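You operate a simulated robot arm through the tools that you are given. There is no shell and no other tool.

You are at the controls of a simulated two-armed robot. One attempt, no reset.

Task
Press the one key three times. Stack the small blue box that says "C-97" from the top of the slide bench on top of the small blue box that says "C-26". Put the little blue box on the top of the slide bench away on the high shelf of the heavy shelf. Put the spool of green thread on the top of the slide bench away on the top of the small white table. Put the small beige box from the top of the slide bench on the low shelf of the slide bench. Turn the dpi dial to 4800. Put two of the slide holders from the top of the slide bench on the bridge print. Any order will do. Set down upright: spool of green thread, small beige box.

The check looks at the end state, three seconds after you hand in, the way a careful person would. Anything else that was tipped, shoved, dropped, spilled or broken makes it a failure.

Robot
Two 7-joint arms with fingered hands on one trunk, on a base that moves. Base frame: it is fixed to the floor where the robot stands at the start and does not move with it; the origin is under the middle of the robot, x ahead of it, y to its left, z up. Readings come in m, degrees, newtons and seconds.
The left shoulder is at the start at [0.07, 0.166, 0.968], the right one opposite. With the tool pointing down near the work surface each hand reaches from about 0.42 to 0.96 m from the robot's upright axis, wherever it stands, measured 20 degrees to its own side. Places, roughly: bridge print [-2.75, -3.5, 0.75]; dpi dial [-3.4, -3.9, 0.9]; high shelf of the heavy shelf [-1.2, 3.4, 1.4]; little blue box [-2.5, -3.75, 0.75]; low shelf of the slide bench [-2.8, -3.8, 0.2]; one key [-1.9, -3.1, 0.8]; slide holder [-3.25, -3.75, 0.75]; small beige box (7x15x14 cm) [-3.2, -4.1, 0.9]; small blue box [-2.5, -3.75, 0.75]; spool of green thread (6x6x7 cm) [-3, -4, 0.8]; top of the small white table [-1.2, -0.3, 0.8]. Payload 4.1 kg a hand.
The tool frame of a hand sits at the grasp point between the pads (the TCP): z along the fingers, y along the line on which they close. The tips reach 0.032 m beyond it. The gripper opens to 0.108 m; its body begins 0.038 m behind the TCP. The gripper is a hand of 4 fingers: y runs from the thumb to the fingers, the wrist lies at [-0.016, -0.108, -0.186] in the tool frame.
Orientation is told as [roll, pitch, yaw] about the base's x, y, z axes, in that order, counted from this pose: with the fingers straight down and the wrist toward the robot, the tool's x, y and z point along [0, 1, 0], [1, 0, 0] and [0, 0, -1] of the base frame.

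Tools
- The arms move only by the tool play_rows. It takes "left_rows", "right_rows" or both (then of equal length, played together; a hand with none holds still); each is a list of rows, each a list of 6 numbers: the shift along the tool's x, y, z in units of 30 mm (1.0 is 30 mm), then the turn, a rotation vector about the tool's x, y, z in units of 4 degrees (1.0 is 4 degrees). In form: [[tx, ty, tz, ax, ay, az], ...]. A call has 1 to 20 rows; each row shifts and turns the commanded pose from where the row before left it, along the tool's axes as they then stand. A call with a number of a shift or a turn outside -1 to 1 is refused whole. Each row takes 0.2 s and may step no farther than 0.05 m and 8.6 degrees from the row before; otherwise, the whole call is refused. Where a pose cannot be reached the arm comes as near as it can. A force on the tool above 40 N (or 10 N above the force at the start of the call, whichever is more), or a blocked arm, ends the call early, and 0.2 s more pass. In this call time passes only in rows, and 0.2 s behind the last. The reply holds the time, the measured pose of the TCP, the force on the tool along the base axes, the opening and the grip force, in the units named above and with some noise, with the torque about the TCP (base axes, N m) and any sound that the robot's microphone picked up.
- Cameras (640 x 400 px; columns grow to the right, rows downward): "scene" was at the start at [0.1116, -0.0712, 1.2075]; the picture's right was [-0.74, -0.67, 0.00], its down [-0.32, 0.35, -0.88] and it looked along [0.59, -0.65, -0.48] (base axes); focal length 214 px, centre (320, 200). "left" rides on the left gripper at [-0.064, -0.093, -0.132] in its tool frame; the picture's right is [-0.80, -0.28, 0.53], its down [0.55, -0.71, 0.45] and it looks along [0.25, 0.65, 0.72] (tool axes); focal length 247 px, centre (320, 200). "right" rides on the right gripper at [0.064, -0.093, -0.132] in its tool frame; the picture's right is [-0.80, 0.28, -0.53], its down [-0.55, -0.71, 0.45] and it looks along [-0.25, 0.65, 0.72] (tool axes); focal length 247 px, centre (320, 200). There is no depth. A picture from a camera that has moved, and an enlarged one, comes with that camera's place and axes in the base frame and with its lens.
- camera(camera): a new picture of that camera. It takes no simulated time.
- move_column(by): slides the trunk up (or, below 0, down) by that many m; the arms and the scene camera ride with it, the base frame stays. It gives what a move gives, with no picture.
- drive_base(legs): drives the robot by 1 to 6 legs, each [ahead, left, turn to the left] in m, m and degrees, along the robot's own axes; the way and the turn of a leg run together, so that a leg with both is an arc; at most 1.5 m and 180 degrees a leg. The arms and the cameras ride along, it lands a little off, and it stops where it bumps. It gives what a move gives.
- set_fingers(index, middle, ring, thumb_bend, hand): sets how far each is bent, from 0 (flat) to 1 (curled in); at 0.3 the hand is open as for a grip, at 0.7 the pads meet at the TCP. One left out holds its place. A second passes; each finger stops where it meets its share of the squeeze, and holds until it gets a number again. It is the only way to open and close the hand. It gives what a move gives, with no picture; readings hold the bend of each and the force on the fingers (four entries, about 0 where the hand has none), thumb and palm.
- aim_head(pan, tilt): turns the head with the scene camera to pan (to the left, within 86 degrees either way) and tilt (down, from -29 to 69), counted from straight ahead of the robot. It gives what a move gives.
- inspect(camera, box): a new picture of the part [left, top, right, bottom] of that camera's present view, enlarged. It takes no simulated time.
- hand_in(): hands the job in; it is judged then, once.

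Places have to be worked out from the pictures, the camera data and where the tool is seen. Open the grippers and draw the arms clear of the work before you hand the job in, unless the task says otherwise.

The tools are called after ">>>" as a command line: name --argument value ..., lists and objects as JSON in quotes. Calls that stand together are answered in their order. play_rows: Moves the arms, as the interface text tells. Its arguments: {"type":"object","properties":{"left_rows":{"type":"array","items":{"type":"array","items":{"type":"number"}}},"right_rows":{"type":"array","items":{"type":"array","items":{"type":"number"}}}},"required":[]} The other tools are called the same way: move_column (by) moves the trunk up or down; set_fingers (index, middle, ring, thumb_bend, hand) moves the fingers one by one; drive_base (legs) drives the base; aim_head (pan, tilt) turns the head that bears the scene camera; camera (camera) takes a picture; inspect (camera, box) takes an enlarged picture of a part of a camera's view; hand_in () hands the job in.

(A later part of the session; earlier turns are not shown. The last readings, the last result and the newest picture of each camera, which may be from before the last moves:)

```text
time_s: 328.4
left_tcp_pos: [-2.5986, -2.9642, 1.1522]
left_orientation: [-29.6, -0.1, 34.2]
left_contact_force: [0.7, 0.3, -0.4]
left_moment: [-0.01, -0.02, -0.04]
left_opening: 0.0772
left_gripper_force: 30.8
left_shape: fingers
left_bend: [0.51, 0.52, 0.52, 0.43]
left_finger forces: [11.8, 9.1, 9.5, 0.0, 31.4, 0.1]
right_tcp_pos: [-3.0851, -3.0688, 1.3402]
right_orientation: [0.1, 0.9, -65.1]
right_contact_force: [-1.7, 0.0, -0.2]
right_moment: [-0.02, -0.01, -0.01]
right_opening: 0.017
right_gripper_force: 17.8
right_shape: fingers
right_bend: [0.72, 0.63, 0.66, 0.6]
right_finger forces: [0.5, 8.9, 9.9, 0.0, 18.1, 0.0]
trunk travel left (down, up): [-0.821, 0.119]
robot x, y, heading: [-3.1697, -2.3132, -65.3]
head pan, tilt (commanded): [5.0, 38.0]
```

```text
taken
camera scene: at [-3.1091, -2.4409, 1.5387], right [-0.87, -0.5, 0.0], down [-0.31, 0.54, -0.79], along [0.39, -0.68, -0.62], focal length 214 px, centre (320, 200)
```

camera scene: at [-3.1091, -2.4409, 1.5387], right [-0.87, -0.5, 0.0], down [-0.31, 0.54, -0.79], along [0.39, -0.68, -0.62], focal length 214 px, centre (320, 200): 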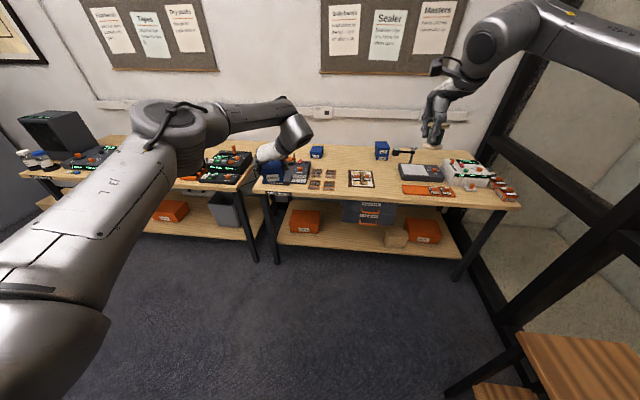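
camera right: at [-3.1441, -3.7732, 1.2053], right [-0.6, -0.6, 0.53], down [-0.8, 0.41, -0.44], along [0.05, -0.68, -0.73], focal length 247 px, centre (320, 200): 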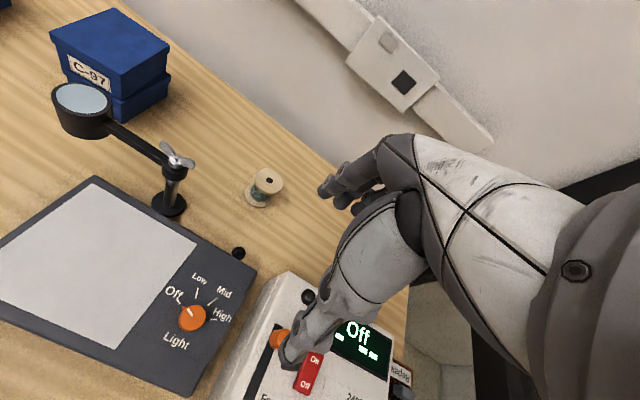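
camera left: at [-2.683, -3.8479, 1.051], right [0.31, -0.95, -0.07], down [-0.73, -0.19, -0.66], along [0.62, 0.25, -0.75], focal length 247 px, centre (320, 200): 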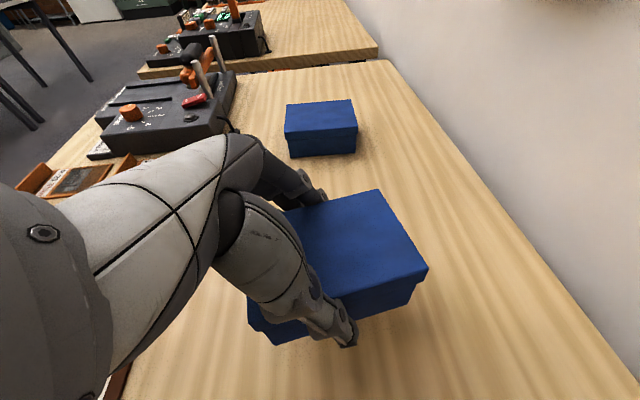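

Clear of the bench. I retract both hands toward the body (left also upward) before travelling.

>>> play_rows --left_rows '[[0.286, 0, -0.884, 0, 0, 0], [0.286, 0, -0.884, 0, 0, 0], [0.286, 0, -0.884, 0, 0, 0], [0.286, 0, -0.884, 0, 0, 0], [0.286, 0, -0.884, 0, 0, 0], [0.286, 0, -0.884, 0, 0, 0], [0.286, 0, -0.884, 0, 0, 0], [0.286, 0, -0.884, 0, 0, 0], [0.286, 0, -0.884, 0, 0, 0], [0.286, 0, -0.884, 0, 0, 0], [0.286, 0, -0.884, 0, 0, 0], [0.286, 0, -0.884, 0, 0, 0], [0.286, 0, -0.884, 0, 0, 0], [0.286, 0, -0.884, 0, 0, 0], [0.286, 0, -0.884, 0, 0, 0], [0.286, 0, -0.884, 0, 0, 0]]' --right_rows '[[0, -0.8, 0, 0, 0, 0], [0, -0.8, 0, 0, 0, 0], [0, -0.8, 0, 0, 0, 0], [0, -0.8, 0, 0, 0, 0], [0, -0.8, 0, 0, 0, 0], [0, -0.8, 0, 0, 0, 0], [0, -0.8, 0, 0, 0, 0], [0, -0.8, 0, 0, 0, 0], [0, 0, 0, 0, 0, 0], [0, 0, 0, 0, 0, 0], [0, 0, 0, 0, 0, 0], [0, 0, 0, 0, 0, 0], [0, 0, 0, 0, 0, 0], [0, 0, 0, 0, 0, 0], [0, 0, 0, 0, 0, 0], [0, 0, 0, 0, 0, 0]]'

>>> aim_head --pan 60 --tilt 25

>>> camera --camera "scene"

```text
time_s: 331.8
left_tcp_pos: [-2.7854, -2.6898, 1.4554]
left_orientation: [-29.7, -0.1, 34.3]
left_contact_force: [0.1, -0.2, -1.7]
left_moment: [0.02, -0.03, 0.02]
left_opening: 0.0774
left_gripper_force: 30.4
left_shape: fingers
left_bend: [0.51, 0.52, 0.52, 0.43]
left_finger forces: [11.4, 9.0, 9.4, 0.0, 30.9, 0.0]
right_tcp_pos: [-3.1682, -2.8919, 1.3473]
right_orientation: [0.0, 0.9, -65.0]
right_contact_force: [0.1, -0.5, -0.8]
right_moment: [-0.01, 0.01, 0.0]
right_opening: 0.0167
right_gripper_force: 19.3
right_shape: fingers
right_bend: [0.72, 0.63, 0.71, 0.6]
right_finger forces: [0.4, 8.8, 10.1, 0.1, 18.2, 0.0]
trunk travel left (down, up): [-0.821, 0.119]
robot x, y, heading: [-3.1784, -2.3159, -65.4]
head pan, tilt (commanded): [5.0, 38.0]
```

```text
time_s: 333.0
left_tcp_pos: [-2.7842, -2.6908, 1.4532]
left_orientation: [-29.8, -0.1, 34.2]
left_contact_force: [0.4, 0.3, -2.3]
left_moment: [0.02, 0.02, -0.01]
left_opening: 0.0771
left_gripper_force: 30.5
left_shape: fingers
left_bend: [0.51, 0.52, 0.52, 0.43]
left_finger forces: [11.7, 9.0, 9.3, 0.1, 30.9, 0.0]
right_tcp_pos: [-3.1685, -2.8939, 1.3459]
right_orientation: [0.1, 0.9, -65.1]
right_contact_force: [-0.1, -0.5, -0.2]
right_moment: [0.0, 0.01, -0.04]
right_opening: 0.0168
right_gripper_force: 18.6
right_shape: fingers
right_bend: [0.72, 0.63, 0.71, 0.6]
right_finger forces: [0.5, 8.8, 10.1, 0.0, 18.2, 0.0]
trunk travel left (down, up): [-0.821, 0.119]
robot x, y, heading: [-3.173, -2.3159, -65.1]
head pan, tilt (commanded): [60.0, 25.0]
```

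```text
taken
camera scene: at [-3.0609, -2.3731, 1.5592], right [-0.09, -1.0, 0.0], down [-0.42, 0.04, -0.91], along [0.9, -0.08, -0.42], focal length 214 px, centre (320, 200)
```

scene: 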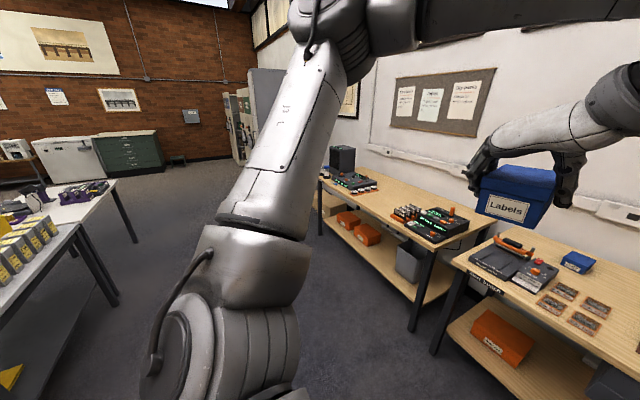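

Labels is well held. Ring-finger bend changed slightly on the spool hand; let me check the spool's attitude.

>>> camera --camera "right"

>>> aim_head --pan -30 --tilt 20

>>> camera --camera "scene"

```text
taken
camera right: at [-3.1476, -2.7846, 1.4788], right [-0.6, -0.6, 0.53], down [-0.8, 0.42, -0.44], along [0.04, -0.68, -0.73], focal length 247 px, centre (320, 200)
```

right: 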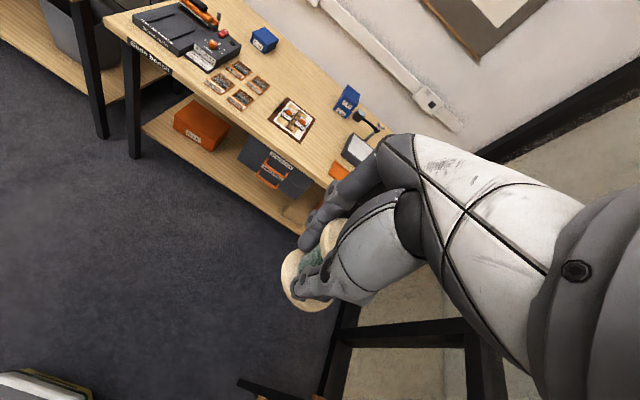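

```text
time_s: 334.6
left_tcp_pos: [-2.7844, -2.6914, 1.4547]
left_orientation: [-29.7, 0.0, 34.2]
left_contact_force: [-1.0, -0.2, -1.6]
left_moment: [0.01, -0.01, 0.01]
left_opening: 0.0768
left_gripper_force: 30.9
left_shape: fingers
left_bend: [0.51, 0.52, 0.52, 0.43]
left_finger forces: [11.6, 8.8, 9.4, 0.0, 30.8, 0.0]
right_tcp_pos: [-3.1664, -2.8929, 1.3449]
right_orientation: [0.1, 1.0, -65.2]
right_contact_force: [-0.1, 0.4, -0.6]
right_moment: [0.01, 0.02, 0.01]
right_opening: 0.0168
right_gripper_force: 19.0
right_shape: fingers
right_bend: [0.72, 0.63, 0.71, 0.6]
right_finger forces: [0.4, 8.8, 10.1, 0.0, 18.2, 0.0]
trunk travel left (down, up): [-0.821, 0.119]
robot x, y, heading: [-3.177, -2.3132, -65.1]
head pan, tilt (commanded): [-30.0, 20.0]
```

```text
taken
camera scene: at [-3.1609, -2.4575, 1.5673], right [-1.0, 0.09, 0.0], down [0.03, 0.34, -0.94], along [-0.09, -0.94, -0.34], focal length 214 px, centre (320, 200)
```

scene: 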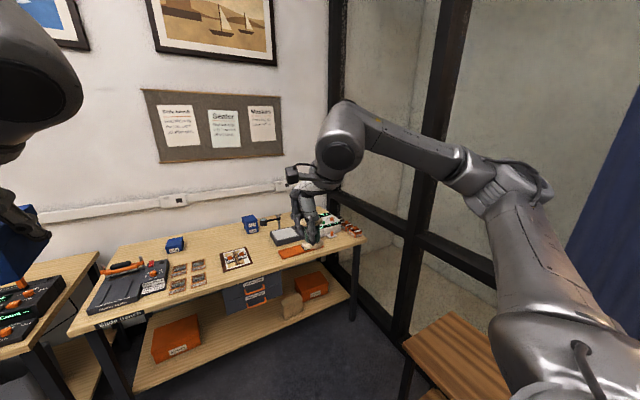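

>>> inspect --camera "scene" --box '[280, 180, 350, 260]'

>>> inspect --camera "right" --box '[260, 180, 400, 320]'

```text
5.00 times, centred on (315, 220) of scene
camera zoom: at [-3.1609, -2.4575, 1.5673], right [-1.0, 0.09, 0.0], down [0.03, 0.34, -0.94], along [-0.09, -0.94, -0.34], focal length 1072 px, centre (345, 100)
```

zoom: 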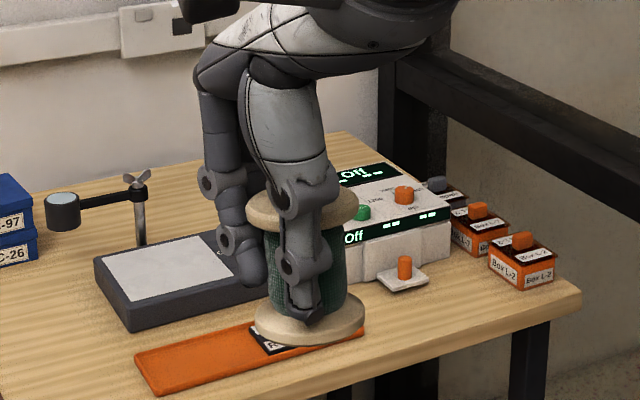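

```text
2.86 times, centred on (330, 250) of right
camera zoom: at [-3.1474, -2.7849, 1.4787], right [-0.6, -0.6, 0.53], down [-0.8, 0.42, -0.44], along [0.04, -0.68, -0.73], focal length 706 px, centre (291, 57)
```

zoom: 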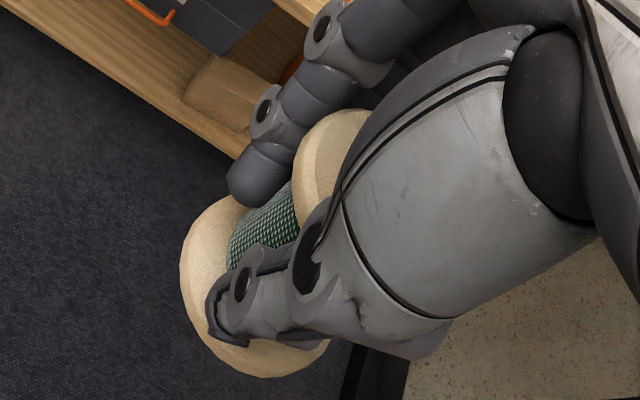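

The spool is upright in the hand. I drive left along the corridor toward the white table (about 2.2 m) with both items held high.

>>> drive_base --legs '[[0.12, 1.2, 0], [0, 1.0, 0]]'

>>> aim_head --pan 80 --tilt 25

>>> camera --camera "scene"

```text
time_s: 345.5
left_tcp_pos: [-0.7489, -1.8775, 1.4549]
left_orientation: [-29.9, -0.1, 34.6]
left_contact_force: [0.1, -0.5, -1.0]
left_moment: [0.02, -0.01, 0.0]
left_opening: 0.077
left_gripper_force: 30.3
left_shape: fingers
left_bend: [0.51, 0.52, 0.52, 0.43]
left_finger forces: [11.5, 8.9, 9.4, 0.0, 30.9, 0.0]
right_tcp_pos: [-1.1303, -2.0823, 1.3457]
right_orientation: [0.0, 1.1, -64.6]
right_contact_force: [-0.3, 0.1, 0.1]
right_moment: [0.01, -0.01, 0.03]
right_opening: 0.0168
right_gripper_force: 18.8
right_shape: fingers
right_bend: [0.72, 0.63, 0.71, 0.6]
right_finger forces: [0.4, 8.9, 10.2, 0.0, 18.2, 0.1]
trunk travel left (down, up): [-0.821, 0.119]
robot x, y, heading: [-1.1408, -1.505, -64.9]
head pan, tilt (commanded): [-30.0, 20.0]
```

```text
time_s: 347.4
left_tcp_pos: [-0.748, -1.8791, 1.4546]
left_orientation: [-29.7, -0.1, 34.5]
left_contact_force: [0.7, 0.0, -1.5]
left_moment: [0.02, -0.02, 0.0]
left_opening: 0.0771
left_gripper_force: 30.5
left_shape: fingers
left_bend: [0.51, 0.52, 0.52, 0.43]
left_finger forces: [11.6, 8.8, 9.4, 0.0, 30.9, 0.0]
right_tcp_pos: [-1.1299, -2.0825, 1.3455]
right_orientation: [0.1, 1.1, -64.6]
right_contact_force: [-1.2, 0.1, -0.7]
right_moment: [-0.01, -0.04, -0.03]
right_opening: 0.0168
right_gripper_force: 18.6
right_shape: fingers
right_bend: [0.72, 0.63, 0.71, 0.6]
right_finger forces: [0.5, 8.8, 10.0, 0.1, 18.2, 0.0]
trunk travel left (down, up): [-0.821, 0.119]
robot x, y, heading: [-1.139, -1.5022, -64.8]
head pan, tilt (commanded): [80.0, 25.0]
```

```text
taken
camera scene: at [-1.03, -1.5304, 1.5592], right [0.26, -0.97, 0.0], down [-0.41, -0.11, -0.91], along [0.88, 0.24, -0.42], focal length 214 px, centre (320, 200)
```

scene: 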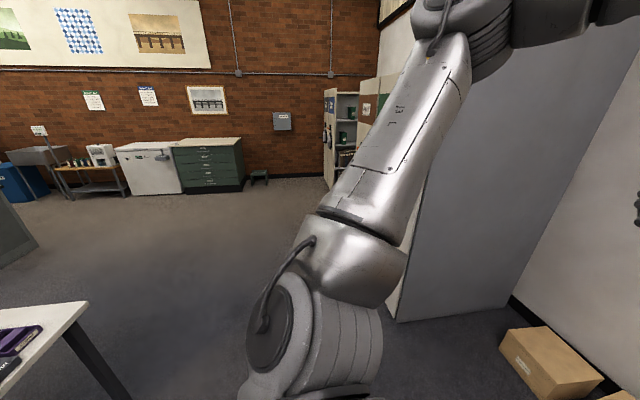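

The white table corner is in view at the lower left. I rotate the robot left in two 90° steps to face the table.

>>> drive_base --legs '[[0, 0, 90]]'

>>> drive_base --legs '[[0, 0, 88]]'

>>> aim_head --pan 0 --tilt 35

>>> camera --camera "scene"

```text
time_s: 351.6
left_tcp_pos: [-0.7635, -1.1151, 1.4545]
left_orientation: [-29.7, -0.1, 124.1]
left_contact_force: [-0.5, 0.3, -1.3]
left_moment: [-0.01, 0.0, 0.01]
left_opening: 0.0771
left_gripper_force: 30.4
left_shape: fingers
left_bend: [0.51, 0.52, 0.52, 0.43]
left_finger forces: [11.6, 8.9, 9.3, 0.2, 30.7, 0.0]
right_tcp_pos: [-0.5623, -1.4995, 1.3452]
right_orientation: [0.0, 1.0, 24.9]
right_contact_force: [0.7, 0.8, -0.3]
right_moment: [0.03, -0.03, 0.02]
right_opening: 0.0166
right_gripper_force: 17.7
right_shape: fingers
right_bend: [0.72, 0.64, 0.71, 0.6]
right_finger forces: [0.4, 8.5, 9.6, 0.1, 17.0, 0.0]
trunk travel left (down, up): [-0.821, 0.119]
robot x, y, heading: [-1.1384, -1.5078, 24.3]
head pan, tilt (commanded): [80.0, 25.0]
```

```text
time_s: 355.7
left_tcp_pos: [-1.5195, -1.1183, 1.4536]
left_orientation: [-29.7, -0.1, -147.3]
left_contact_force: [-0.3, -0.3, -0.5]
left_moment: [0.0, -0.02, -0.01]
left_opening: 0.0766
left_gripper_force: 29.9
left_shape: fingers
left_bend: [0.51, 0.53, 0.52, 0.44]
left_finger forces: [11.7, 8.9, 9.2, 0.1, 30.3, 0.1]
right_tcp_pos: [-1.1308, -0.9266, 1.3453]
right_orientation: [0.1, 1.0, 113.4]
right_contact_force: [0.7, -0.1, -0.4]
right_moment: [0.01, 0.03, 0.01]
right_opening: 0.0162
right_gripper_force: 16.9
right_shape: fingers
right_bend: [0.72, 0.64, 0.71, 0.61]
right_finger forces: [0.4, 8.4, 9.0, 0.0, 16.1, 0.0]
trunk travel left (down, up): [-0.821, 0.119]
robot x, y, heading: [-1.1431, -1.5058, 113.2]
head pan, tilt (commanded): [80.0, 25.0]
```

```text
time_s: 357.2
left_tcp_pos: [-1.5204, -1.1182, 1.4542]
left_orientation: [-29.8, -0.2, -147.2]
left_contact_force: [-1.3, 0.0, -0.6]
left_moment: [-0.02, 0.0, -0.01]
left_opening: 0.0765
left_gripper_force: 29.7
left_shape: fingers
left_bend: [0.51, 0.53, 0.52, 0.44]
left_finger forces: [11.6, 8.8, 9.2, 0.0, 30.4, 0.0]
right_tcp_pos: [-1.1313, -0.9262, 1.3466]
right_orientation: [0.0, 1.1, 113.3]
right_contact_force: [-0.4, -0.2, -0.5]
right_moment: [0.01, -0.01, 0.0]
right_opening: 0.0164
right_gripper_force: 17.4
right_shape: fingers
right_bend: [0.72, 0.64, 0.71, 0.61]
right_finger forces: [0.4, 8.5, 9.1, 0.1, 16.0, 0.0]
trunk travel left (down, up): [-0.821, 0.119]
robot x, y, heading: [-1.1391, -1.5078, 113.2]
head pan, tilt (commanded): [0.0, 35.0]
```

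```text
taken
camera scene: at [-1.1951, -1.3812, 1.5434], right [0.92, 0.39, 0.0], down [0.23, -0.53, -0.82], along [-0.32, 0.75, -0.57], focal length 214 px, centre (320, 200)
```

scene: 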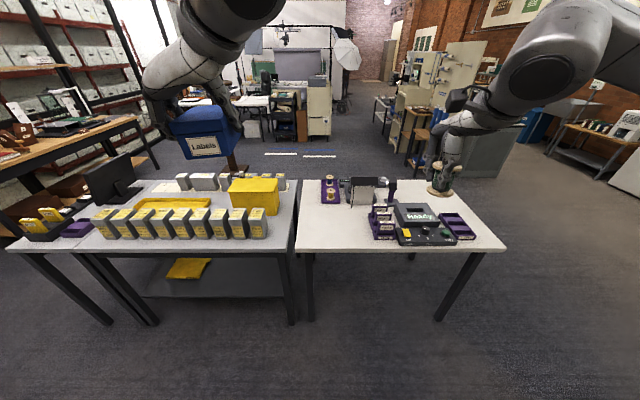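

Two tables are ahead; the right one (white top with purple film gear) is at the listed place of the small white table. Zooming in to find a free spot.

>>> inspect --camera "scene" --box '[285, 160, 515, 265]'

>>> camera --camera "right"

```text
2.78 times, centred on (400, 212) of scene
camera zoom: at [-1.1951, -1.3812, 1.5434], right [0.92, 0.39, 0.0], down [0.23, -0.53, -0.82], along [-0.32, 0.75, -0.57], focal length 597 px, centre (97, 165)
```

zoom: 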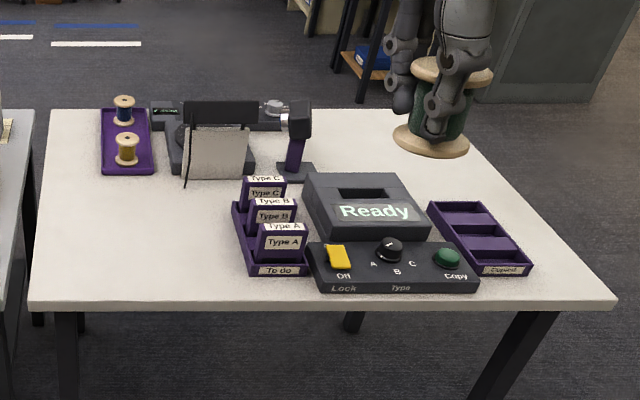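

```text
taken
camera right: at [-1.1543, -1.0359, 1.4787], right [0.62, 0.59, 0.53], down [0.79, -0.44, -0.44], along [-0.03, 0.68, -0.73], focal length 247 px, centre (320, 200)
```

right: 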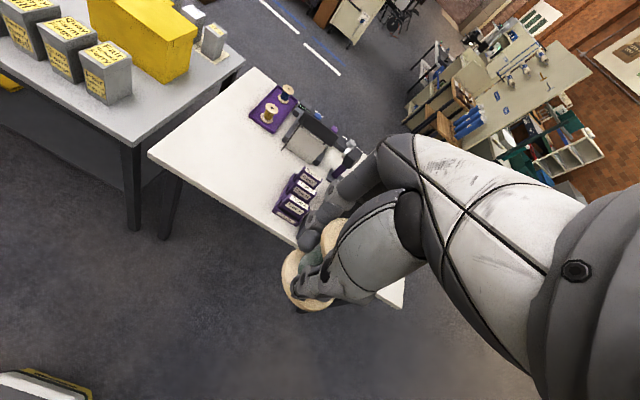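

There's ample free space at the white table's left front. I drive 0.35 m ahead and 0.1 m left so the right hand can set the spool there.

>>> drive_base --legs '[[0.35, 0.1, 1.5]]'

>>> aim_head --pan -10 --tilt 45

>>> camera --camera "scene"

>>> camera --camera "right"

```text
time_s: 359.6
left_tcp_pos: [-1.7586, -0.8501, 1.4537]
left_orientation: [-29.7, -0.1, -146.1]
left_contact_force: [0.1, -0.2, -1.4]
left_moment: [-0.04, -0.03, -0.02]
left_opening: 0.0768
left_gripper_force: 30.2
left_shape: fingers
left_bend: [0.51, 0.53, 0.52, 0.44]
left_finger forces: [11.6, 8.7, 9.2, 0.0, 30.5, 0.0]
right_tcp_pos: [-1.3757, -0.6504, 1.3468]
right_orientation: [0.1, 0.9, 114.7]
right_contact_force: [-0.4, 0.6, -0.2]
right_moment: [0.01, 0.01, 0.03]
right_opening: 0.016
right_gripper_force: 16.8
right_shape: fingers
right_bend: [0.72, 0.64, 0.71, 0.61]
right_finger forces: [0.5, 8.6, 9.0, 0.0, 16.1, 0.0]
trunk travel left (down, up): [-0.821, 0.119]
robot x, y, heading: [-1.372, -1.2297, 114.7]
head pan, tilt (commanded): [0.0, 35.0]
```

```text
time_s: 360.3
left_tcp_pos: [-1.7606, -0.8499, 1.4534]
left_orientation: [-29.7, 0.0, -146.1]
left_contact_force: [-0.4, -0.4, -2.4]
left_moment: [-0.02, -0.04, 0.01]
left_opening: 0.077
left_gripper_force: 29.4
left_shape: fingers
left_bend: [0.51, 0.53, 0.52, 0.44]
left_finger forces: [11.6, 8.8, 9.2, 0.1, 30.3, 0.0]
right_tcp_pos: [-1.3768, -0.6494, 1.3459]
right_orientation: [0.0, 1.0, 114.6]
right_contact_force: [-1.0, 0.4, -1.0]
right_moment: [0.02, 0.04, 0.04]
right_opening: 0.0163
right_gripper_force: 16.9
right_shape: fingers
right_bend: [0.72, 0.64, 0.71, 0.61]
right_finger forces: [0.4, 8.5, 9.1, 0.1, 16.0, 0.1]
trunk travel left (down, up): [-0.821, 0.119]
robot x, y, heading: [-1.3712, -1.2308, 114.4]
head pan, tilt (commanded): [-10.0, 45.0]
```

```text
taken
camera scene: at [-1.4142, -1.106, 1.5286], right [0.97, 0.25, 0.0], down [0.18, -0.68, -0.71], along [-0.18, 0.68, -0.71], focal length 214 px, centre (320, 200)
```

scene: 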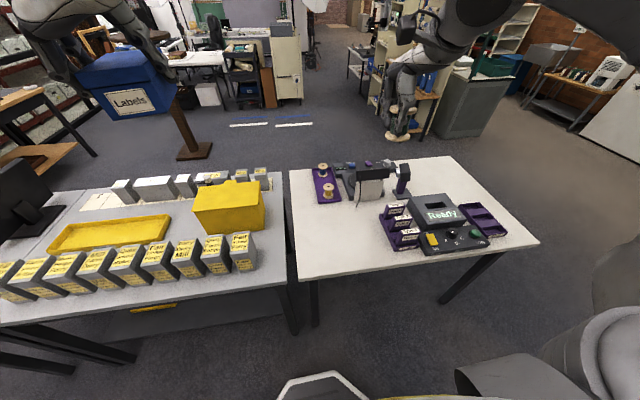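

```text
taken
camera right: at [-1.3972, -0.7586, 1.4786], right [0.6, 0.6, 0.53], down [0.8, -0.42, -0.44], along [-0.04, 0.68, -0.73], focal length 247 px, centre (320, 200)
```

right: 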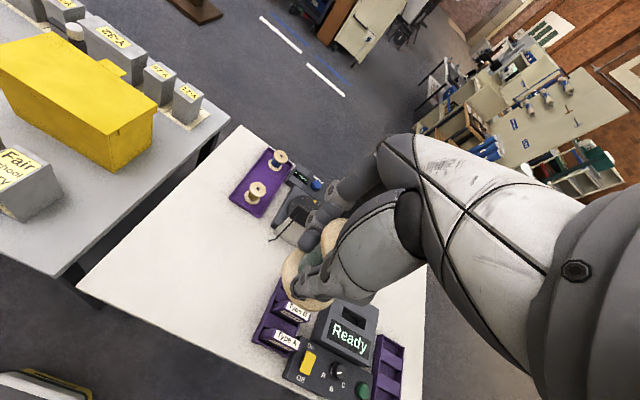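

Spot chosen at about [-1.47,-0.56], ~20 cm behind the front edge and clear of the purple gear. I bring the spool over and down to ~0.95 m.

>>> play_rows --right_rows '[[0.145, 0.277, 0.943, 0, 0, 0], [0.145, 0.277, 0.943, 0, 0, 0], [0.145, 0.277, 0.943, 0, 0, 0], [0.145, 0.277, 0.943, 0, 0, 0], [0.145, 0.277, 0.943, 0, 0, 0], [0.145, 0.277, 0.943, 0, 0, 0], [0.145, 0.277, 0.943, 0, 0, 0], [0.145, 0.277, 0.943, 0, 0, 0], [0.145, 0.277, 0.943, 0, 0, 0], [0.145, 0.277, 0.943, 0, 0, 0], [0.145, 0.277, 0.943, 0, 0, 0], [0.145, 0.277, 0.943, 0, 0, 0], [0.145, 0.277, 0.943, 0, 0, 0], [0.145, 0.277, 0.943, 0, 0, 0]]'

>>> inspect --camera "scene" --box '[270, 130, 470, 300]'

>>> camera --camera "right"

```text
time_s: 363.3
left_tcp_pos: [-1.762, -0.8467, 1.4537]
left_orientation: [-29.8, 0.0, -146.1]
left_contact_force: [0.1, 0.1, -1.8]
left_moment: [0.01, -0.01, 0.02]
left_opening: 0.0769
left_gripper_force: 30.5
left_shape: fingers
left_bend: [0.51, 0.53, 0.52, 0.44]
left_finger forces: [11.5, 8.8, 9.1, 0.1, 30.4, 0.1]
right_tcp_pos: [-1.4776, -0.5757, 0.9476]
right_orientation: [-0.1, 1.0, 114.8]
right_contact_force: [-0.1, 0.9, 1.0]
right_moment: [0.01, 0.04, -0.02]
right_opening: 0.0163
right_gripper_force: 17.0
right_shape: fingers
right_bend: [0.72, 0.64, 0.71, 0.61]
right_finger forces: [0.4, 8.7, 9.2, 0.1, 16.1, 0.0]
trunk travel left (down, up): [-0.821, 0.119]
robot x, y, heading: [-1.3696, -1.2279, 114.7]
head pan, tilt (commanded): [-10.0, 45.0]
```

```text
2.35 times, centred on (370, 215) of scene
camera zoom: at [-1.4145, -1.1056, 1.5285], right [0.97, 0.25, 0.0], down [0.18, -0.69, -0.71], along [-0.18, 0.68, -0.71], focal length 505 px, centre (202, 165)
```

zoom: 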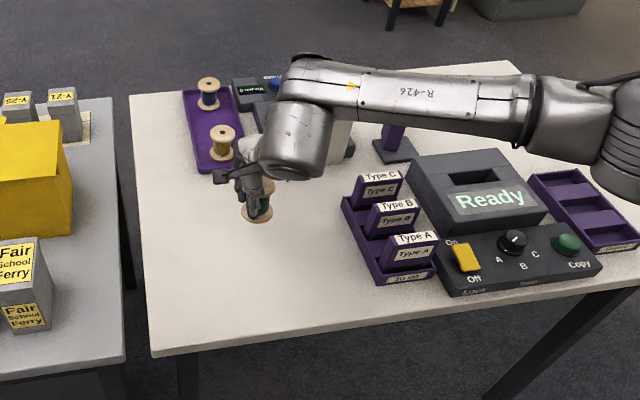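

```text
taken
camera right: at [-1.4973, -0.6853, 1.0806], right [0.6, 0.6, 0.53], down [0.8, -0.42, -0.44], along [-0.04, 0.68, -0.73], focal length 247 px, centre (320, 200)
```

right: 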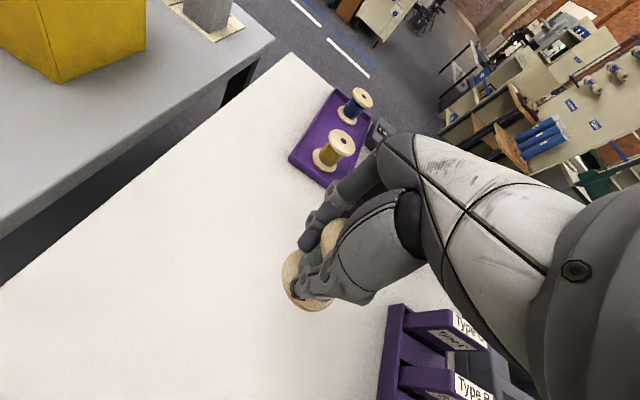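

Clear surface beneath. I lower 8 cm, then in small steps until contact.

>>> play_rows --right_rows '[[0, 0, 0.9, 0, 0, 0], [0, 0, 0.9, 0, 0, 0], [0, 0, 0.8, 0, 0, 0]]'

>>> play_rows --right_rows '[[0, 0, 0.2, 0, 0, 0], [0, 0, 0.2, 0, 0, 0]]'

>>> inspect --camera "scene" --box '[300, 160, 380, 240]'

```text
time_s: 364.1
left_tcp_pos: [-1.7613, -0.849, 1.454]
left_orientation: [-29.6, -0.1, -146.1]
left_contact_force: [0.2, -0.6, -0.8]
left_moment: [0.01, 0.0, -0.02]
left_opening: 0.0767
left_gripper_force: 29.2
left_shape: fingers
left_bend: [0.51, 0.53, 0.52, 0.44]
left_finger forces: [11.5, 8.8, 9.2, 0.1, 30.4, 0.1]
right_tcp_pos: [-1.4752, -0.5748, 0.87]
right_orientation: [0.0, 1.0, 114.7]
right_contact_force: [-0.4, -0.1, 0.0]
right_moment: [0.02, 0.02, -0.02]
right_opening: 0.0163
right_gripper_force: 16.9
right_shape: fingers
right_bend: [0.72, 0.64, 0.71, 0.61]
right_finger forces: [0.2, 8.6, 9.3, 0.0, 16.1, 0.1]
trunk travel left (down, up): [-0.821, 0.119]
robot x, y, heading: [-1.3719, -1.2274, 114.4]
head pan, tilt (commanded): [-10.0, 45.0]
```

```text
time_s: 364.7
left_tcp_pos: [-1.7597, -0.8492, 1.4539]
left_orientation: [-29.7, -0.1, -146.1]
left_contact_force: [0.5, -0.6, -2.3]
left_moment: [-0.04, -0.03, -0.02]
left_opening: 0.0769
left_gripper_force: 29.9
left_shape: fingers
left_bend: [0.51, 0.53, 0.52, 0.44]
left_finger forces: [11.6, 8.8, 9.2, 0.0, 30.4, 0.1]
right_tcp_pos: [-1.4757, -0.5761, 0.8584]
right_orientation: [0.1, 1.0, 114.7]
right_contact_force: [0.3, 0.6, 0.2]
right_moment: [-0.01, -0.03, 0.01]
right_opening: 0.0162
right_gripper_force: 17.2
right_shape: fingers
right_bend: [0.72, 0.64, 0.71, 0.61]
right_finger forces: [0.3, 8.6, 9.3, 0.1, 16.0, 0.0]
trunk travel left (down, up): [-0.821, 0.119]
robot x, y, heading: [-1.3746, -1.2265, 114.5]
head pan, tilt (commanded): [-10.0, 45.0]
```

```text
5.00 times, centred on (340, 200) of scene
camera zoom: at [-1.414, -1.1062, 1.5286], right [0.97, 0.25, 0.0], down [0.18, -0.69, -0.71], along [-0.18, 0.68, -0.71], focal length 1072 px, centre (220, 200)
```

zoom: 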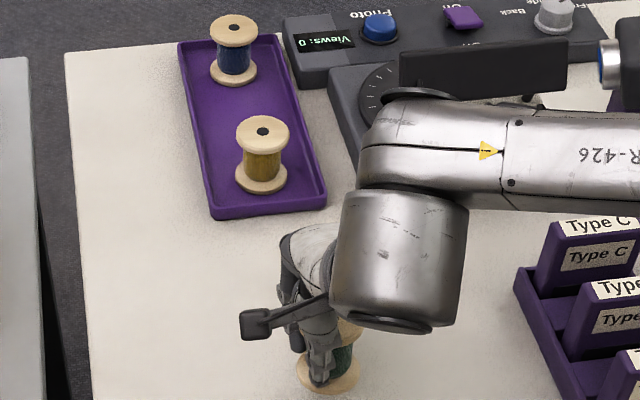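

Still in the air; continuing down in 5 mm rows.

>>> play_rows --right_rows '[[0, 0, 0.17, 0, 0, 0], [0, 0, 0.17, 0, 0, 0], [0, 0, 0.17, 0, 0, 0]]'

>>> play_rows --right_rows '[[0, 0, 0.17, 0, 0, 0], [0, 0, 0.17, 0, 0, 0]]'

```text
time_s: 365.5
left_tcp_pos: [-1.7616, -0.8482, 1.4539]
left_orientation: [-29.8, -0.1, -146.1]
left_contact_force: [-0.4, 0.0, -0.4]
left_moment: [-0.04, -0.04, 0.04]
left_opening: 0.077
left_gripper_force: 30.0
left_shape: fingers
left_bend: [0.51, 0.53, 0.52, 0.44]
left_finger forces: [11.6, 8.9, 9.2, 0.0, 30.4, 0.0]
right_tcp_pos: [-1.4767, -0.5753, 0.8434]
right_orientation: [0.0, 1.0, 114.7]
right_contact_force: [-0.8, -1.0, -0.3]
right_moment: [-0.05, 0.02, 0.0]
right_opening: 0.0164
right_gripper_force: 17.1
right_shape: fingers
right_bend: [0.72, 0.64, 0.71, 0.61]
right_finger forces: [0.3, 8.6, 9.2, 0.0, 16.0, 0.1]
trunk travel left (down, up): [-0.821, 0.119]
robot x, y, heading: [-1.3722, -1.2271, 114.4]
head pan, tilt (commanded): [-10.0, 45.0]
```

```text
time_s: 366.1
left_tcp_pos: [-1.7605, -0.8501, 1.4547]
left_orientation: [-29.7, -0.1, -146.1]
left_contact_force: [0.4, -0.5, -1.0]
left_moment: [0.0, 0.0, 0.0]
left_opening: 0.0769
left_gripper_force: 30.1
left_shape: fingers
left_bend: [0.51, 0.53, 0.52, 0.44]
left_finger forces: [11.7, 8.8, 9.3, 0.1, 30.4, 0.1]
right_tcp_pos: [-1.4767, -0.5776, 0.8338]
right_orientation: [0.1, 1.0, 114.7]
right_contact_force: [0.5, 0.3, 1.9]
right_moment: [0.07, 0.02, -0.01]
right_opening: 0.0161
right_gripper_force: 17.6
right_shape: fingers
right_bend: [0.72, 0.64, 0.71, 0.61]
right_finger forces: [0.3, 9.1, 10.1, 0.0, 17.4, 0.0]
trunk travel left (down, up): [-0.821, 0.119]
robot x, y, heading: [-1.3671, -1.2285, 114.7]
head pan, tilt (commanded): [-10.0, 45.0]
```

Contact begins (1.9 N) at table height ≈0.78. One more 2 mm, then release gently.

>>> play_rows --right_rows '[[0, 0, 0.07, 0, 0, 0]]'

>>> set_fingers --hand "right" --index 0.6 --middle 0.58 --ring 0.6 --thumb_bend 0.52

>>> inspect --camera "scene" --box '[300, 180, 380, 260]'

>>> inspect --camera "right" --box '[230, 180, 400, 340]'

```text
time_s: 366.5
left_tcp_pos: [-1.7589, -0.8502, 1.4548]
left_orientation: [-29.7, -0.1, -146.1]
left_contact_force: [-0.7, 0.1, -1.9]
left_moment: [-0.03, -0.02, -0.01]
left_opening: 0.077
left_gripper_force: 29.5
left_shape: fingers
left_bend: [0.51, 0.53, 0.52, 0.44]
left_finger forces: [11.6, 8.7, 9.2, 0.0, 30.5, 0.0]
right_tcp_pos: [-1.4761, -0.5772, 0.8327]
right_orientation: [0.0, 0.9, 114.7]
right_contact_force: [2.2, -0.5, 10.8]
right_moment: [0.25, -0.18, -0.03]
right_opening: 0.0172
right_gripper_force: 20.6
right_shape: fingers
right_bend: [0.72, 0.64, 0.72, 0.61]
right_finger forces: [0.0, 9.4, 11.7, 0.0, 20.3, 0.0]
trunk travel left (down, up): [-0.821, 0.119]
robot x, y, heading: [-1.3751, -1.2276, 114.7]
head pan, tilt (commanded): [-10.0, 45.0]
```

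```text
time_s: 367.5
left_tcp_pos: [-1.7599, -0.849, 1.4547]
left_orientation: [-29.8, -0.2, -146.1]
left_contact_force: [-0.5, -0.3, -1.2]
left_moment: [-0.03, -0.03, 0.04]
left_opening: 0.0767
left_gripper_force: 29.8
left_shape: fingers
left_bend: [0.51, 0.53, 0.52, 0.44]
left_finger forces: [11.6, 8.8, 9.1, 0.0, 30.3, 0.0]
right_tcp_pos: [-1.4762, -0.5767, 0.8302]
right_orientation: [0.1, 1.1, 114.7]
right_contact_force: [-0.3, 0.4, -0.3]
right_moment: [0.0, -0.02, 0.02]
right_opening: 0.0391
right_gripper_force: 0.1
right_shape: fingers
right_bend: [0.6, 0.57, 0.6, 0.52]
right_finger forces: [0.0, 0.0, 0.0, 0.0, 0.1, 0.0]
trunk travel left (down, up): [-0.821, 0.119]
robot x, y, heading: [-1.3691, -1.225, 114.5]
head pan, tilt (commanded): [-10.0, 45.0]
```

```text
5.00 times, centred on (340, 220) of scene
camera zoom: at [-1.4141, -1.1061, 1.5286], right [0.97, 0.25, 0.0], down [0.18, -0.69, -0.71], along [-0.18, 0.68, -0.71], focal length 1072 px, centre (220, 100)
```

zoom: 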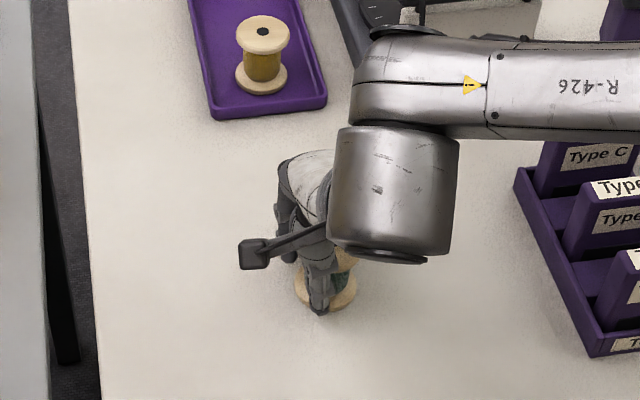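

```text
2.50 times, centred on (315, 260) of right
camera zoom: at [-1.4971, -0.6866, 0.9632], right [0.6, 0.6, 0.53], down [0.8, -0.42, -0.44], along [-0.04, 0.68, -0.73], focal length 617 px, centre (332, 50)
```

zoom: 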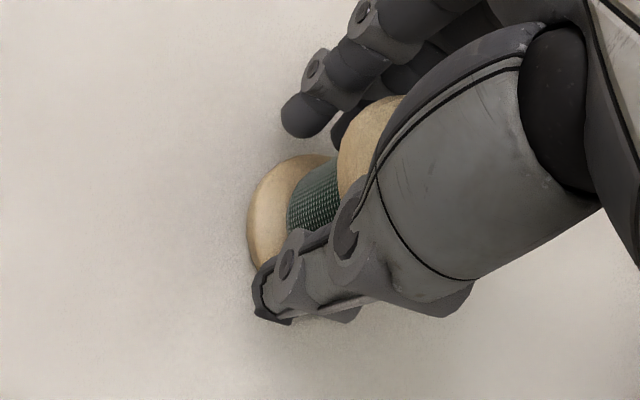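

The spool stands on the table. I open wide so nothing catches the flanges, then lift straight up.

>>> set_fingers --hand "right" --index 0.3 --middle 0.3 --ring 0.3 --thumb_bend 0.22

>>> play_rows --right_rows '[[0, 0, -0.4, 0, 0, 0], [0, 0, -0.8, 0, 0, 0], [0, 0, -1, 0, 0, 0], [0, 0, -1, 0, 0, 0], [0, 0, -1, 0, 0, 0], [0, 0, -1, 0, 0, 0]]'

>>> inspect --camera "scene" --box '[300, 160, 400, 260]'

>>> camera --camera "right"

```text
time_s: 368.5
left_tcp_pos: [-1.7612, -0.8486, 1.4545]
left_orientation: [-29.7, -0.1, -146.1]
left_contact_force: [-0.5, 0.7, -1.0]
left_moment: [0.0, -0.01, 0.0]
left_opening: 0.0771
left_gripper_force: 29.6
left_shape: fingers
left_bend: [0.51, 0.53, 0.52, 0.44]
left_finger forces: [11.6, 8.9, 9.2, 0.1, 30.4, 0.1]
right_tcp_pos: [-1.4761, -0.5766, 0.8295]
right_orientation: [-0.1, 1.0, 114.7]
right_contact_force: [0.5, -0.4, 0.6]
right_moment: [0.01, 0.01, -0.02]
right_opening: 0.1148
right_gripper_force: 0.2
right_shape: fingers
right_bend: [0.3, 0.3, 0.3, 0.22]
right_finger forces: [0.1, 0.0, 0.1, 0.0, 0.1, 0.1]
trunk travel left (down, up): [-0.821, 0.119]
robot x, y, heading: [-1.3727, -1.2267, 114.4]
head pan, tilt (commanded): [-10.0, 45.0]
```

```text
time_s: 369.9
left_tcp_pos: [-1.7606, -0.8491, 1.4541]
left_orientation: [-29.7, -0.2, -146.2]
left_contact_force: [0.1, 0.1, -1.7]
left_moment: [-0.04, 0.02, 0.03]
left_opening: 0.0767
left_gripper_force: 30.0
left_shape: fingers
left_bend: [0.51, 0.53, 0.52, 0.44]
left_finger forces: [11.6, 8.7, 9.2, 0.0, 30.4, 0.0]
right_tcp_pos: [-1.4791, -0.5755, 0.9874]
right_orientation: [0.0, 1.0, 114.7]
right_contact_force: [-0.2, -0.9, 0.2]
right_moment: [-0.02, -0.03, -0.03]
right_opening: 0.1151
right_gripper_force: 0.1
right_shape: fingers
right_bend: [0.3, 0.3, 0.3, 0.22]
right_finger forces: [0.0, 0.0, 0.0, 0.0, 0.0, 0.1]
trunk travel left (down, up): [-0.821, 0.119]
robot x, y, heading: [-1.3717, -1.2275, 114.5]
head pan, tilt (commanded): [-10.0, 45.0]
```

```text
4.00 times, centred on (350, 210) of scene
camera zoom: at [-1.414, -1.1071, 1.5286], right [0.97, 0.25, 0.0], down [0.18, -0.68, -0.71], along [-0.18, 0.68, -0.71], focal length 858 px, centre (200, 160)
```

zoom: 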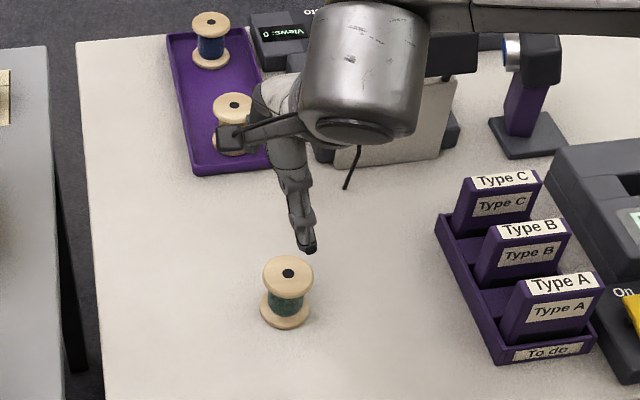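

```text
taken
camera right: at [-1.4989, -0.6853, 1.1196], right [0.6, 0.6, 0.53], down [0.8, -0.42, -0.44], along [-0.04, 0.68, -0.73], focal length 247 px, centre (320, 200)
```

right: 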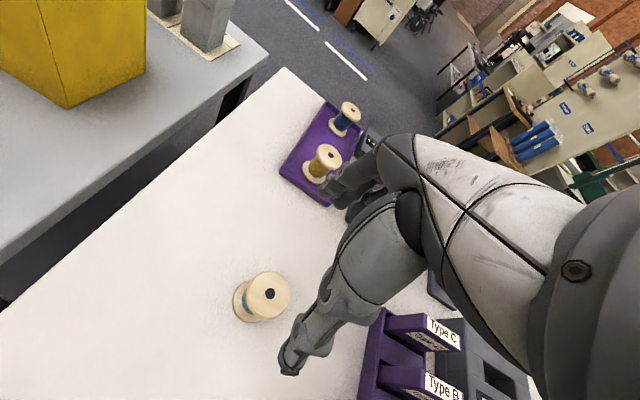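

The green spool stands upright on the white table. I lift the right hand away and move the robot right (around the table's end) toward open floor.

>>> play_rows --right_rows '[[0, 0, -1, 0, 0, 0], [0, 0, -1, 0, 0, 0], [0, 0, -1, 0, 0, 0], [0, 0, -1, 0, 0, 0], [0, -0.5, -1, 0, 0, 0], [0, -0.5, -1, 0, 0, 0], [0, -0.5, -1, 0, 0, 0], [0, -0.5, -1, 0, 0, 0], [0, -0.5, -1, 0, 0, 0], [0, -0.5, -1, 0, 0, 0]]'

>>> drive_base --legs '[[-0.3, 0, 0], [0, -1.4, 0]]'

>>> aim_head --pan 0 --tilt 15

>>> camera --camera "scene"

```text
time_s: 372.1
left_tcp_pos: [-1.7609, -0.85, 1.4551]
left_orientation: [-29.7, -0.1, -146.1]
left_contact_force: [0.3, -0.6, -1.6]
left_moment: [-0.02, 0.01, 0.0]
left_opening: 0.0768
left_gripper_force: 30.4
left_shape: fingers
left_bend: [0.51, 0.53, 0.52, 0.44]
left_finger forces: [11.6, 8.8, 9.2, 0.1, 30.4, 0.0]
right_tcp_pos: [-1.4386, -0.6528, 1.2869]
right_orientation: [-0.1, 1.1, 114.8]
right_contact_force: [0.8, 0.4, 0.5]
right_moment: [0.03, 0.01, 0.02]
right_opening: 0.115
right_gripper_force: 0.2
right_shape: fingers
right_bend: [0.3, 0.3, 0.3, 0.22]
right_finger forces: [0.0, 0.0, 0.1, 0.1, 0.0, 0.0]
trunk travel left (down, up): [-0.821, 0.119]
robot x, y, heading: [-1.3731, -1.2297, 114.5]
head pan, tilt (commanded): [-10.0, 45.0]
```

```text
time_s: 380.7
left_tcp_pos: [-0.359, -0.5479, 1.4546]
left_orientation: [-29.7, -0.2, -146.5]
left_contact_force: [-0.1, 0.4, -1.7]
left_moment: [-0.01, 0.01, -0.01]
left_opening: 0.0769
left_gripper_force: 29.8
left_shape: fingers
left_bend: [0.51, 0.53, 0.52, 0.44]
left_finger forces: [11.6, 8.8, 9.2, 0.0, 30.4, 0.0]
right_tcp_pos: [-0.0379, -0.3519, 1.2857]
right_orientation: [0.0, 1.2, 114.3]
right_contact_force: [-1.1, -0.3, 0.1]
right_moment: [0.0, 0.03, 0.04]
right_opening: 0.1153
right_gripper_force: 0.0
right_shape: fingers
right_bend: [0.3, 0.3, 0.3, 0.22]
right_finger forces: [0.0, 0.1, 0.0, 0.0, 0.0, 0.0]
trunk travel left (down, up): [-0.821, 0.119]
robot x, y, heading: [0.0259, -0.9295, 114.3]
head pan, tilt (commanded): [-10.0, 45.0]
```

```text
time_s: 381.7
left_tcp_pos: [-0.3593, -0.5475, 1.4539]
left_orientation: [-29.6, -0.1, -146.5]
left_contact_force: [0.4, -0.1, -1.2]
left_moment: [-0.03, 0.01, 0.01]
left_opening: 0.0769
left_gripper_force: 29.6
left_shape: fingers
left_bend: [0.51, 0.53, 0.52, 0.44]
left_finger forces: [11.5, 8.8, 9.2, 0.0, 30.3, 0.0]
right_tcp_pos: [-0.037, -0.3524, 1.2863]
right_orientation: [0.0, 1.0, 114.3]
right_contact_force: [-0.1, -0.3, 0.4]
right_moment: [-0.01, 0.0, -0.02]
right_opening: 0.115
right_gripper_force: 0.1
right_shape: fingers
right_bend: [0.3, 0.3, 0.3, 0.22]
right_finger forces: [0.0, 0.0, 0.0, 0.0, 0.0, 0.1]
trunk travel left (down, up): [-0.821, 0.119]
robot x, y, heading: [0.0257, -0.9262, 114.0]
head pan, tilt (commanded): [0.0, 15.0]
```

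```text
taken
camera scene: at [-0.0317, -0.8001, 1.5753], right [0.91, 0.41, 0.0], down [0.11, -0.24, -0.97], along [-0.39, 0.88, -0.26], focal length 214 px, centre (320, 200)
```

scene: 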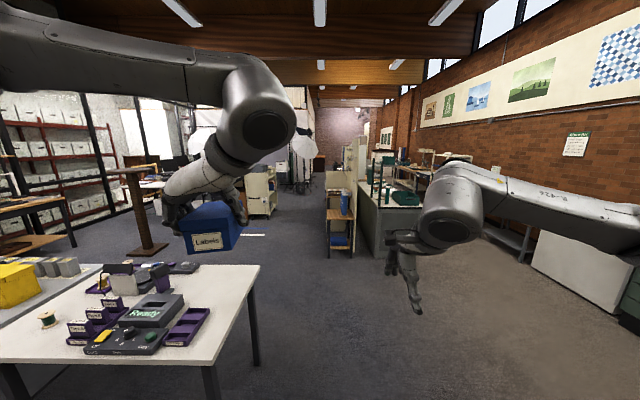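

The listed heavy shelf should be ~4.5 m ahead, slightly right. Zooming in.

>>> inspect --camera "scene" --box '[290, 120, 420, 270]'

>>> inspect --camera "scene" --box '[0, 80, 200, 260]'

```text
2.67 times, centred on (355, 195) of scene
camera zoom: at [-0.0317, -0.8001, 1.5753], right [0.91, 0.41, 0.0], down [0.11, -0.24, -0.97], along [-0.39, 0.88, -0.26], focal length 572 px, centre (227, 213)
```

zoom: 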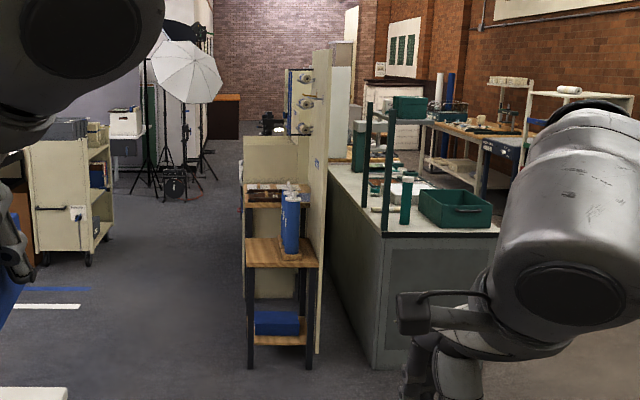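

```text
2.22 times, centred on (100, 170) of scene
camera zoom: at [-0.0317, -0.8001, 1.5753], right [0.91, 0.41, 0.0], down [0.11, -0.24, -0.97], along [-0.39, 0.88, -0.26], focal length 477 px, centre (809, 267)
```

zoom: 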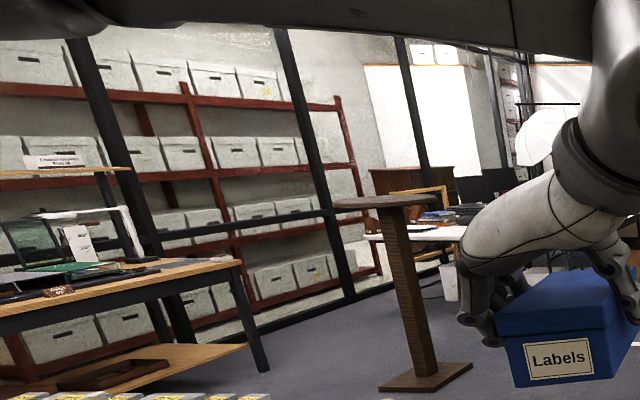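

The shelf isn't directly visible; a rack and a partition stand at about 2.7 m. I drive forward past the white table's end, drifting left to stay clear of the rack, and look again.

>>> drive_base --legs '[[1.2, 0, 0], [0.8, 0.5, 0]]'

>>> aim_head --pan -25 --tilt 15

>>> camera --camera "scene"

```text
time_s: 392.3
left_tcp_pos: [-1.6357, 1.0824, 1.4545]
left_orientation: [-29.7, -0.1, -146.4]
left_contact_force: [-0.3, 0.3, -0.1]
left_moment: [-0.02, 0.03, 0.0]
left_opening: 0.0769
left_gripper_force: 30.3
left_shape: fingers
left_bend: [0.51, 0.53, 0.52, 0.44]
left_finger forces: [11.8, 8.8, 9.3, 0.0, 30.5, 0.0]
right_tcp_pos: [-1.3137, 1.2777, 1.2846]
right_orientation: [0.1, 1.0, 114.3]
right_contact_force: [0.1, 0.6, 0.8]
right_moment: [-0.01, -0.04, 0.0]
right_opening: 0.1155
right_gripper_force: 0.1
right_shape: fingers
right_bend: [0.3, 0.3, 0.3, 0.22]
right_finger forces: [0.0, 0.1, 0.0, 0.0, 0.0, 0.0]
trunk travel left (down, up): [-0.821, 0.119]
robot x, y, heading: [-1.2478, 0.7026, 114.0]
head pan, tilt (commanded): [0.0, 15.0]
```

```text
time_s: 393.2
left_tcp_pos: [-1.6354, 1.083, 1.4544]
left_orientation: [-29.7, -0.1, -146.4]
left_contact_force: [0.3, 0.1, -1.6]
left_moment: [-0.03, 0.0, 0.04]
left_opening: 0.0767
left_gripper_force: 31.1
left_shape: fingers
left_bend: [0.51, 0.53, 0.52, 0.44]
left_finger forces: [11.7, 8.8, 9.2, 0.0, 30.6, 0.1]
right_tcp_pos: [-1.3137, 1.2769, 1.2863]
right_orientation: [0.0, 0.9, 114.2]
right_contact_force: [-0.5, 0.6, 0.1]
right_moment: [0.01, 0.01, -0.04]
right_opening: 0.1153
right_gripper_force: 0.1
right_shape: fingers
right_bend: [0.3, 0.3, 0.3, 0.22]
right_finger forces: [0.0, 0.1, 0.0, 0.0, 0.1, 0.0]
trunk travel left (down, up): [-0.821, 0.119]
robot x, y, heading: [-1.2521, 0.6998, 114.3]
head pan, tilt (commanded): [-25.0, 15.0]
```

```text
taken
camera scene: at [-1.2692, 0.8375, 1.5754], right [1.0, -0.02, 0.0], down [0.0, -0.26, -0.97], along [0.01, 0.97, -0.26], focal length 214 px, centre (320, 200)
```

scene: 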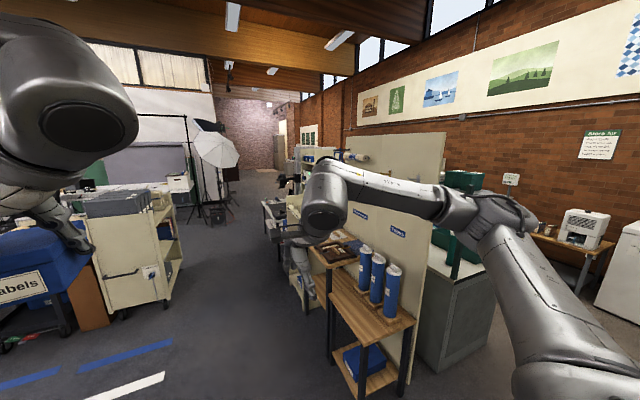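

>>> inspect --camera "scene" --box '[240, 120, 400, 260]'

>>> camera --camera "right"

```text
2.86 times, centred on (320, 190) of scene
camera zoom: at [-1.2692, 0.8375, 1.5754], right [1.0, -0.02, 0.0], down [0.0, -0.26, -0.97], along [0.01, 0.97, -0.26], focal length 613 px, centre (320, 229)
```

zoom: 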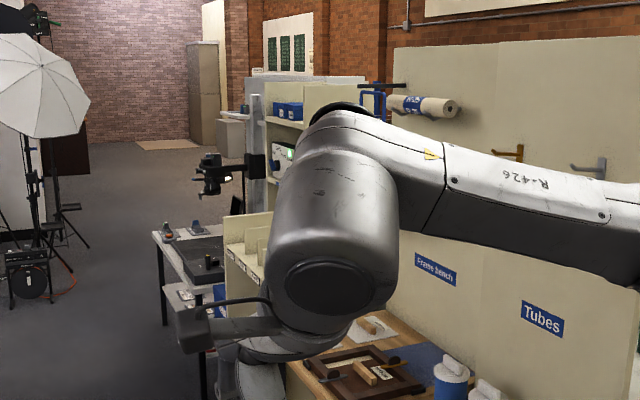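

```text
taken
camera right: at [-1.335, 1.1681, 1.419], right [0.61, 0.6, 0.53], down [0.79, -0.42, -0.44], along [-0.04, 0.68, -0.73], focal length 247 px, centre (320, 200)
```

right: 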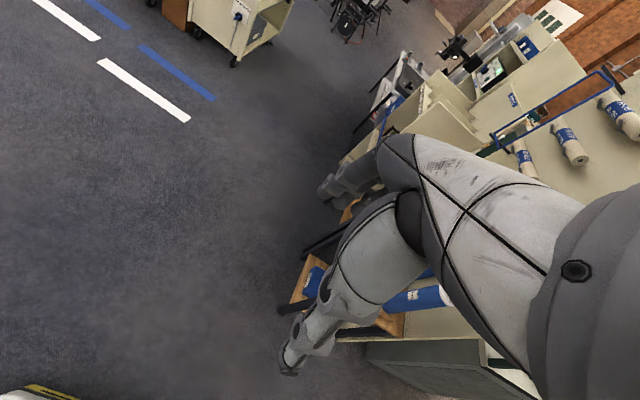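

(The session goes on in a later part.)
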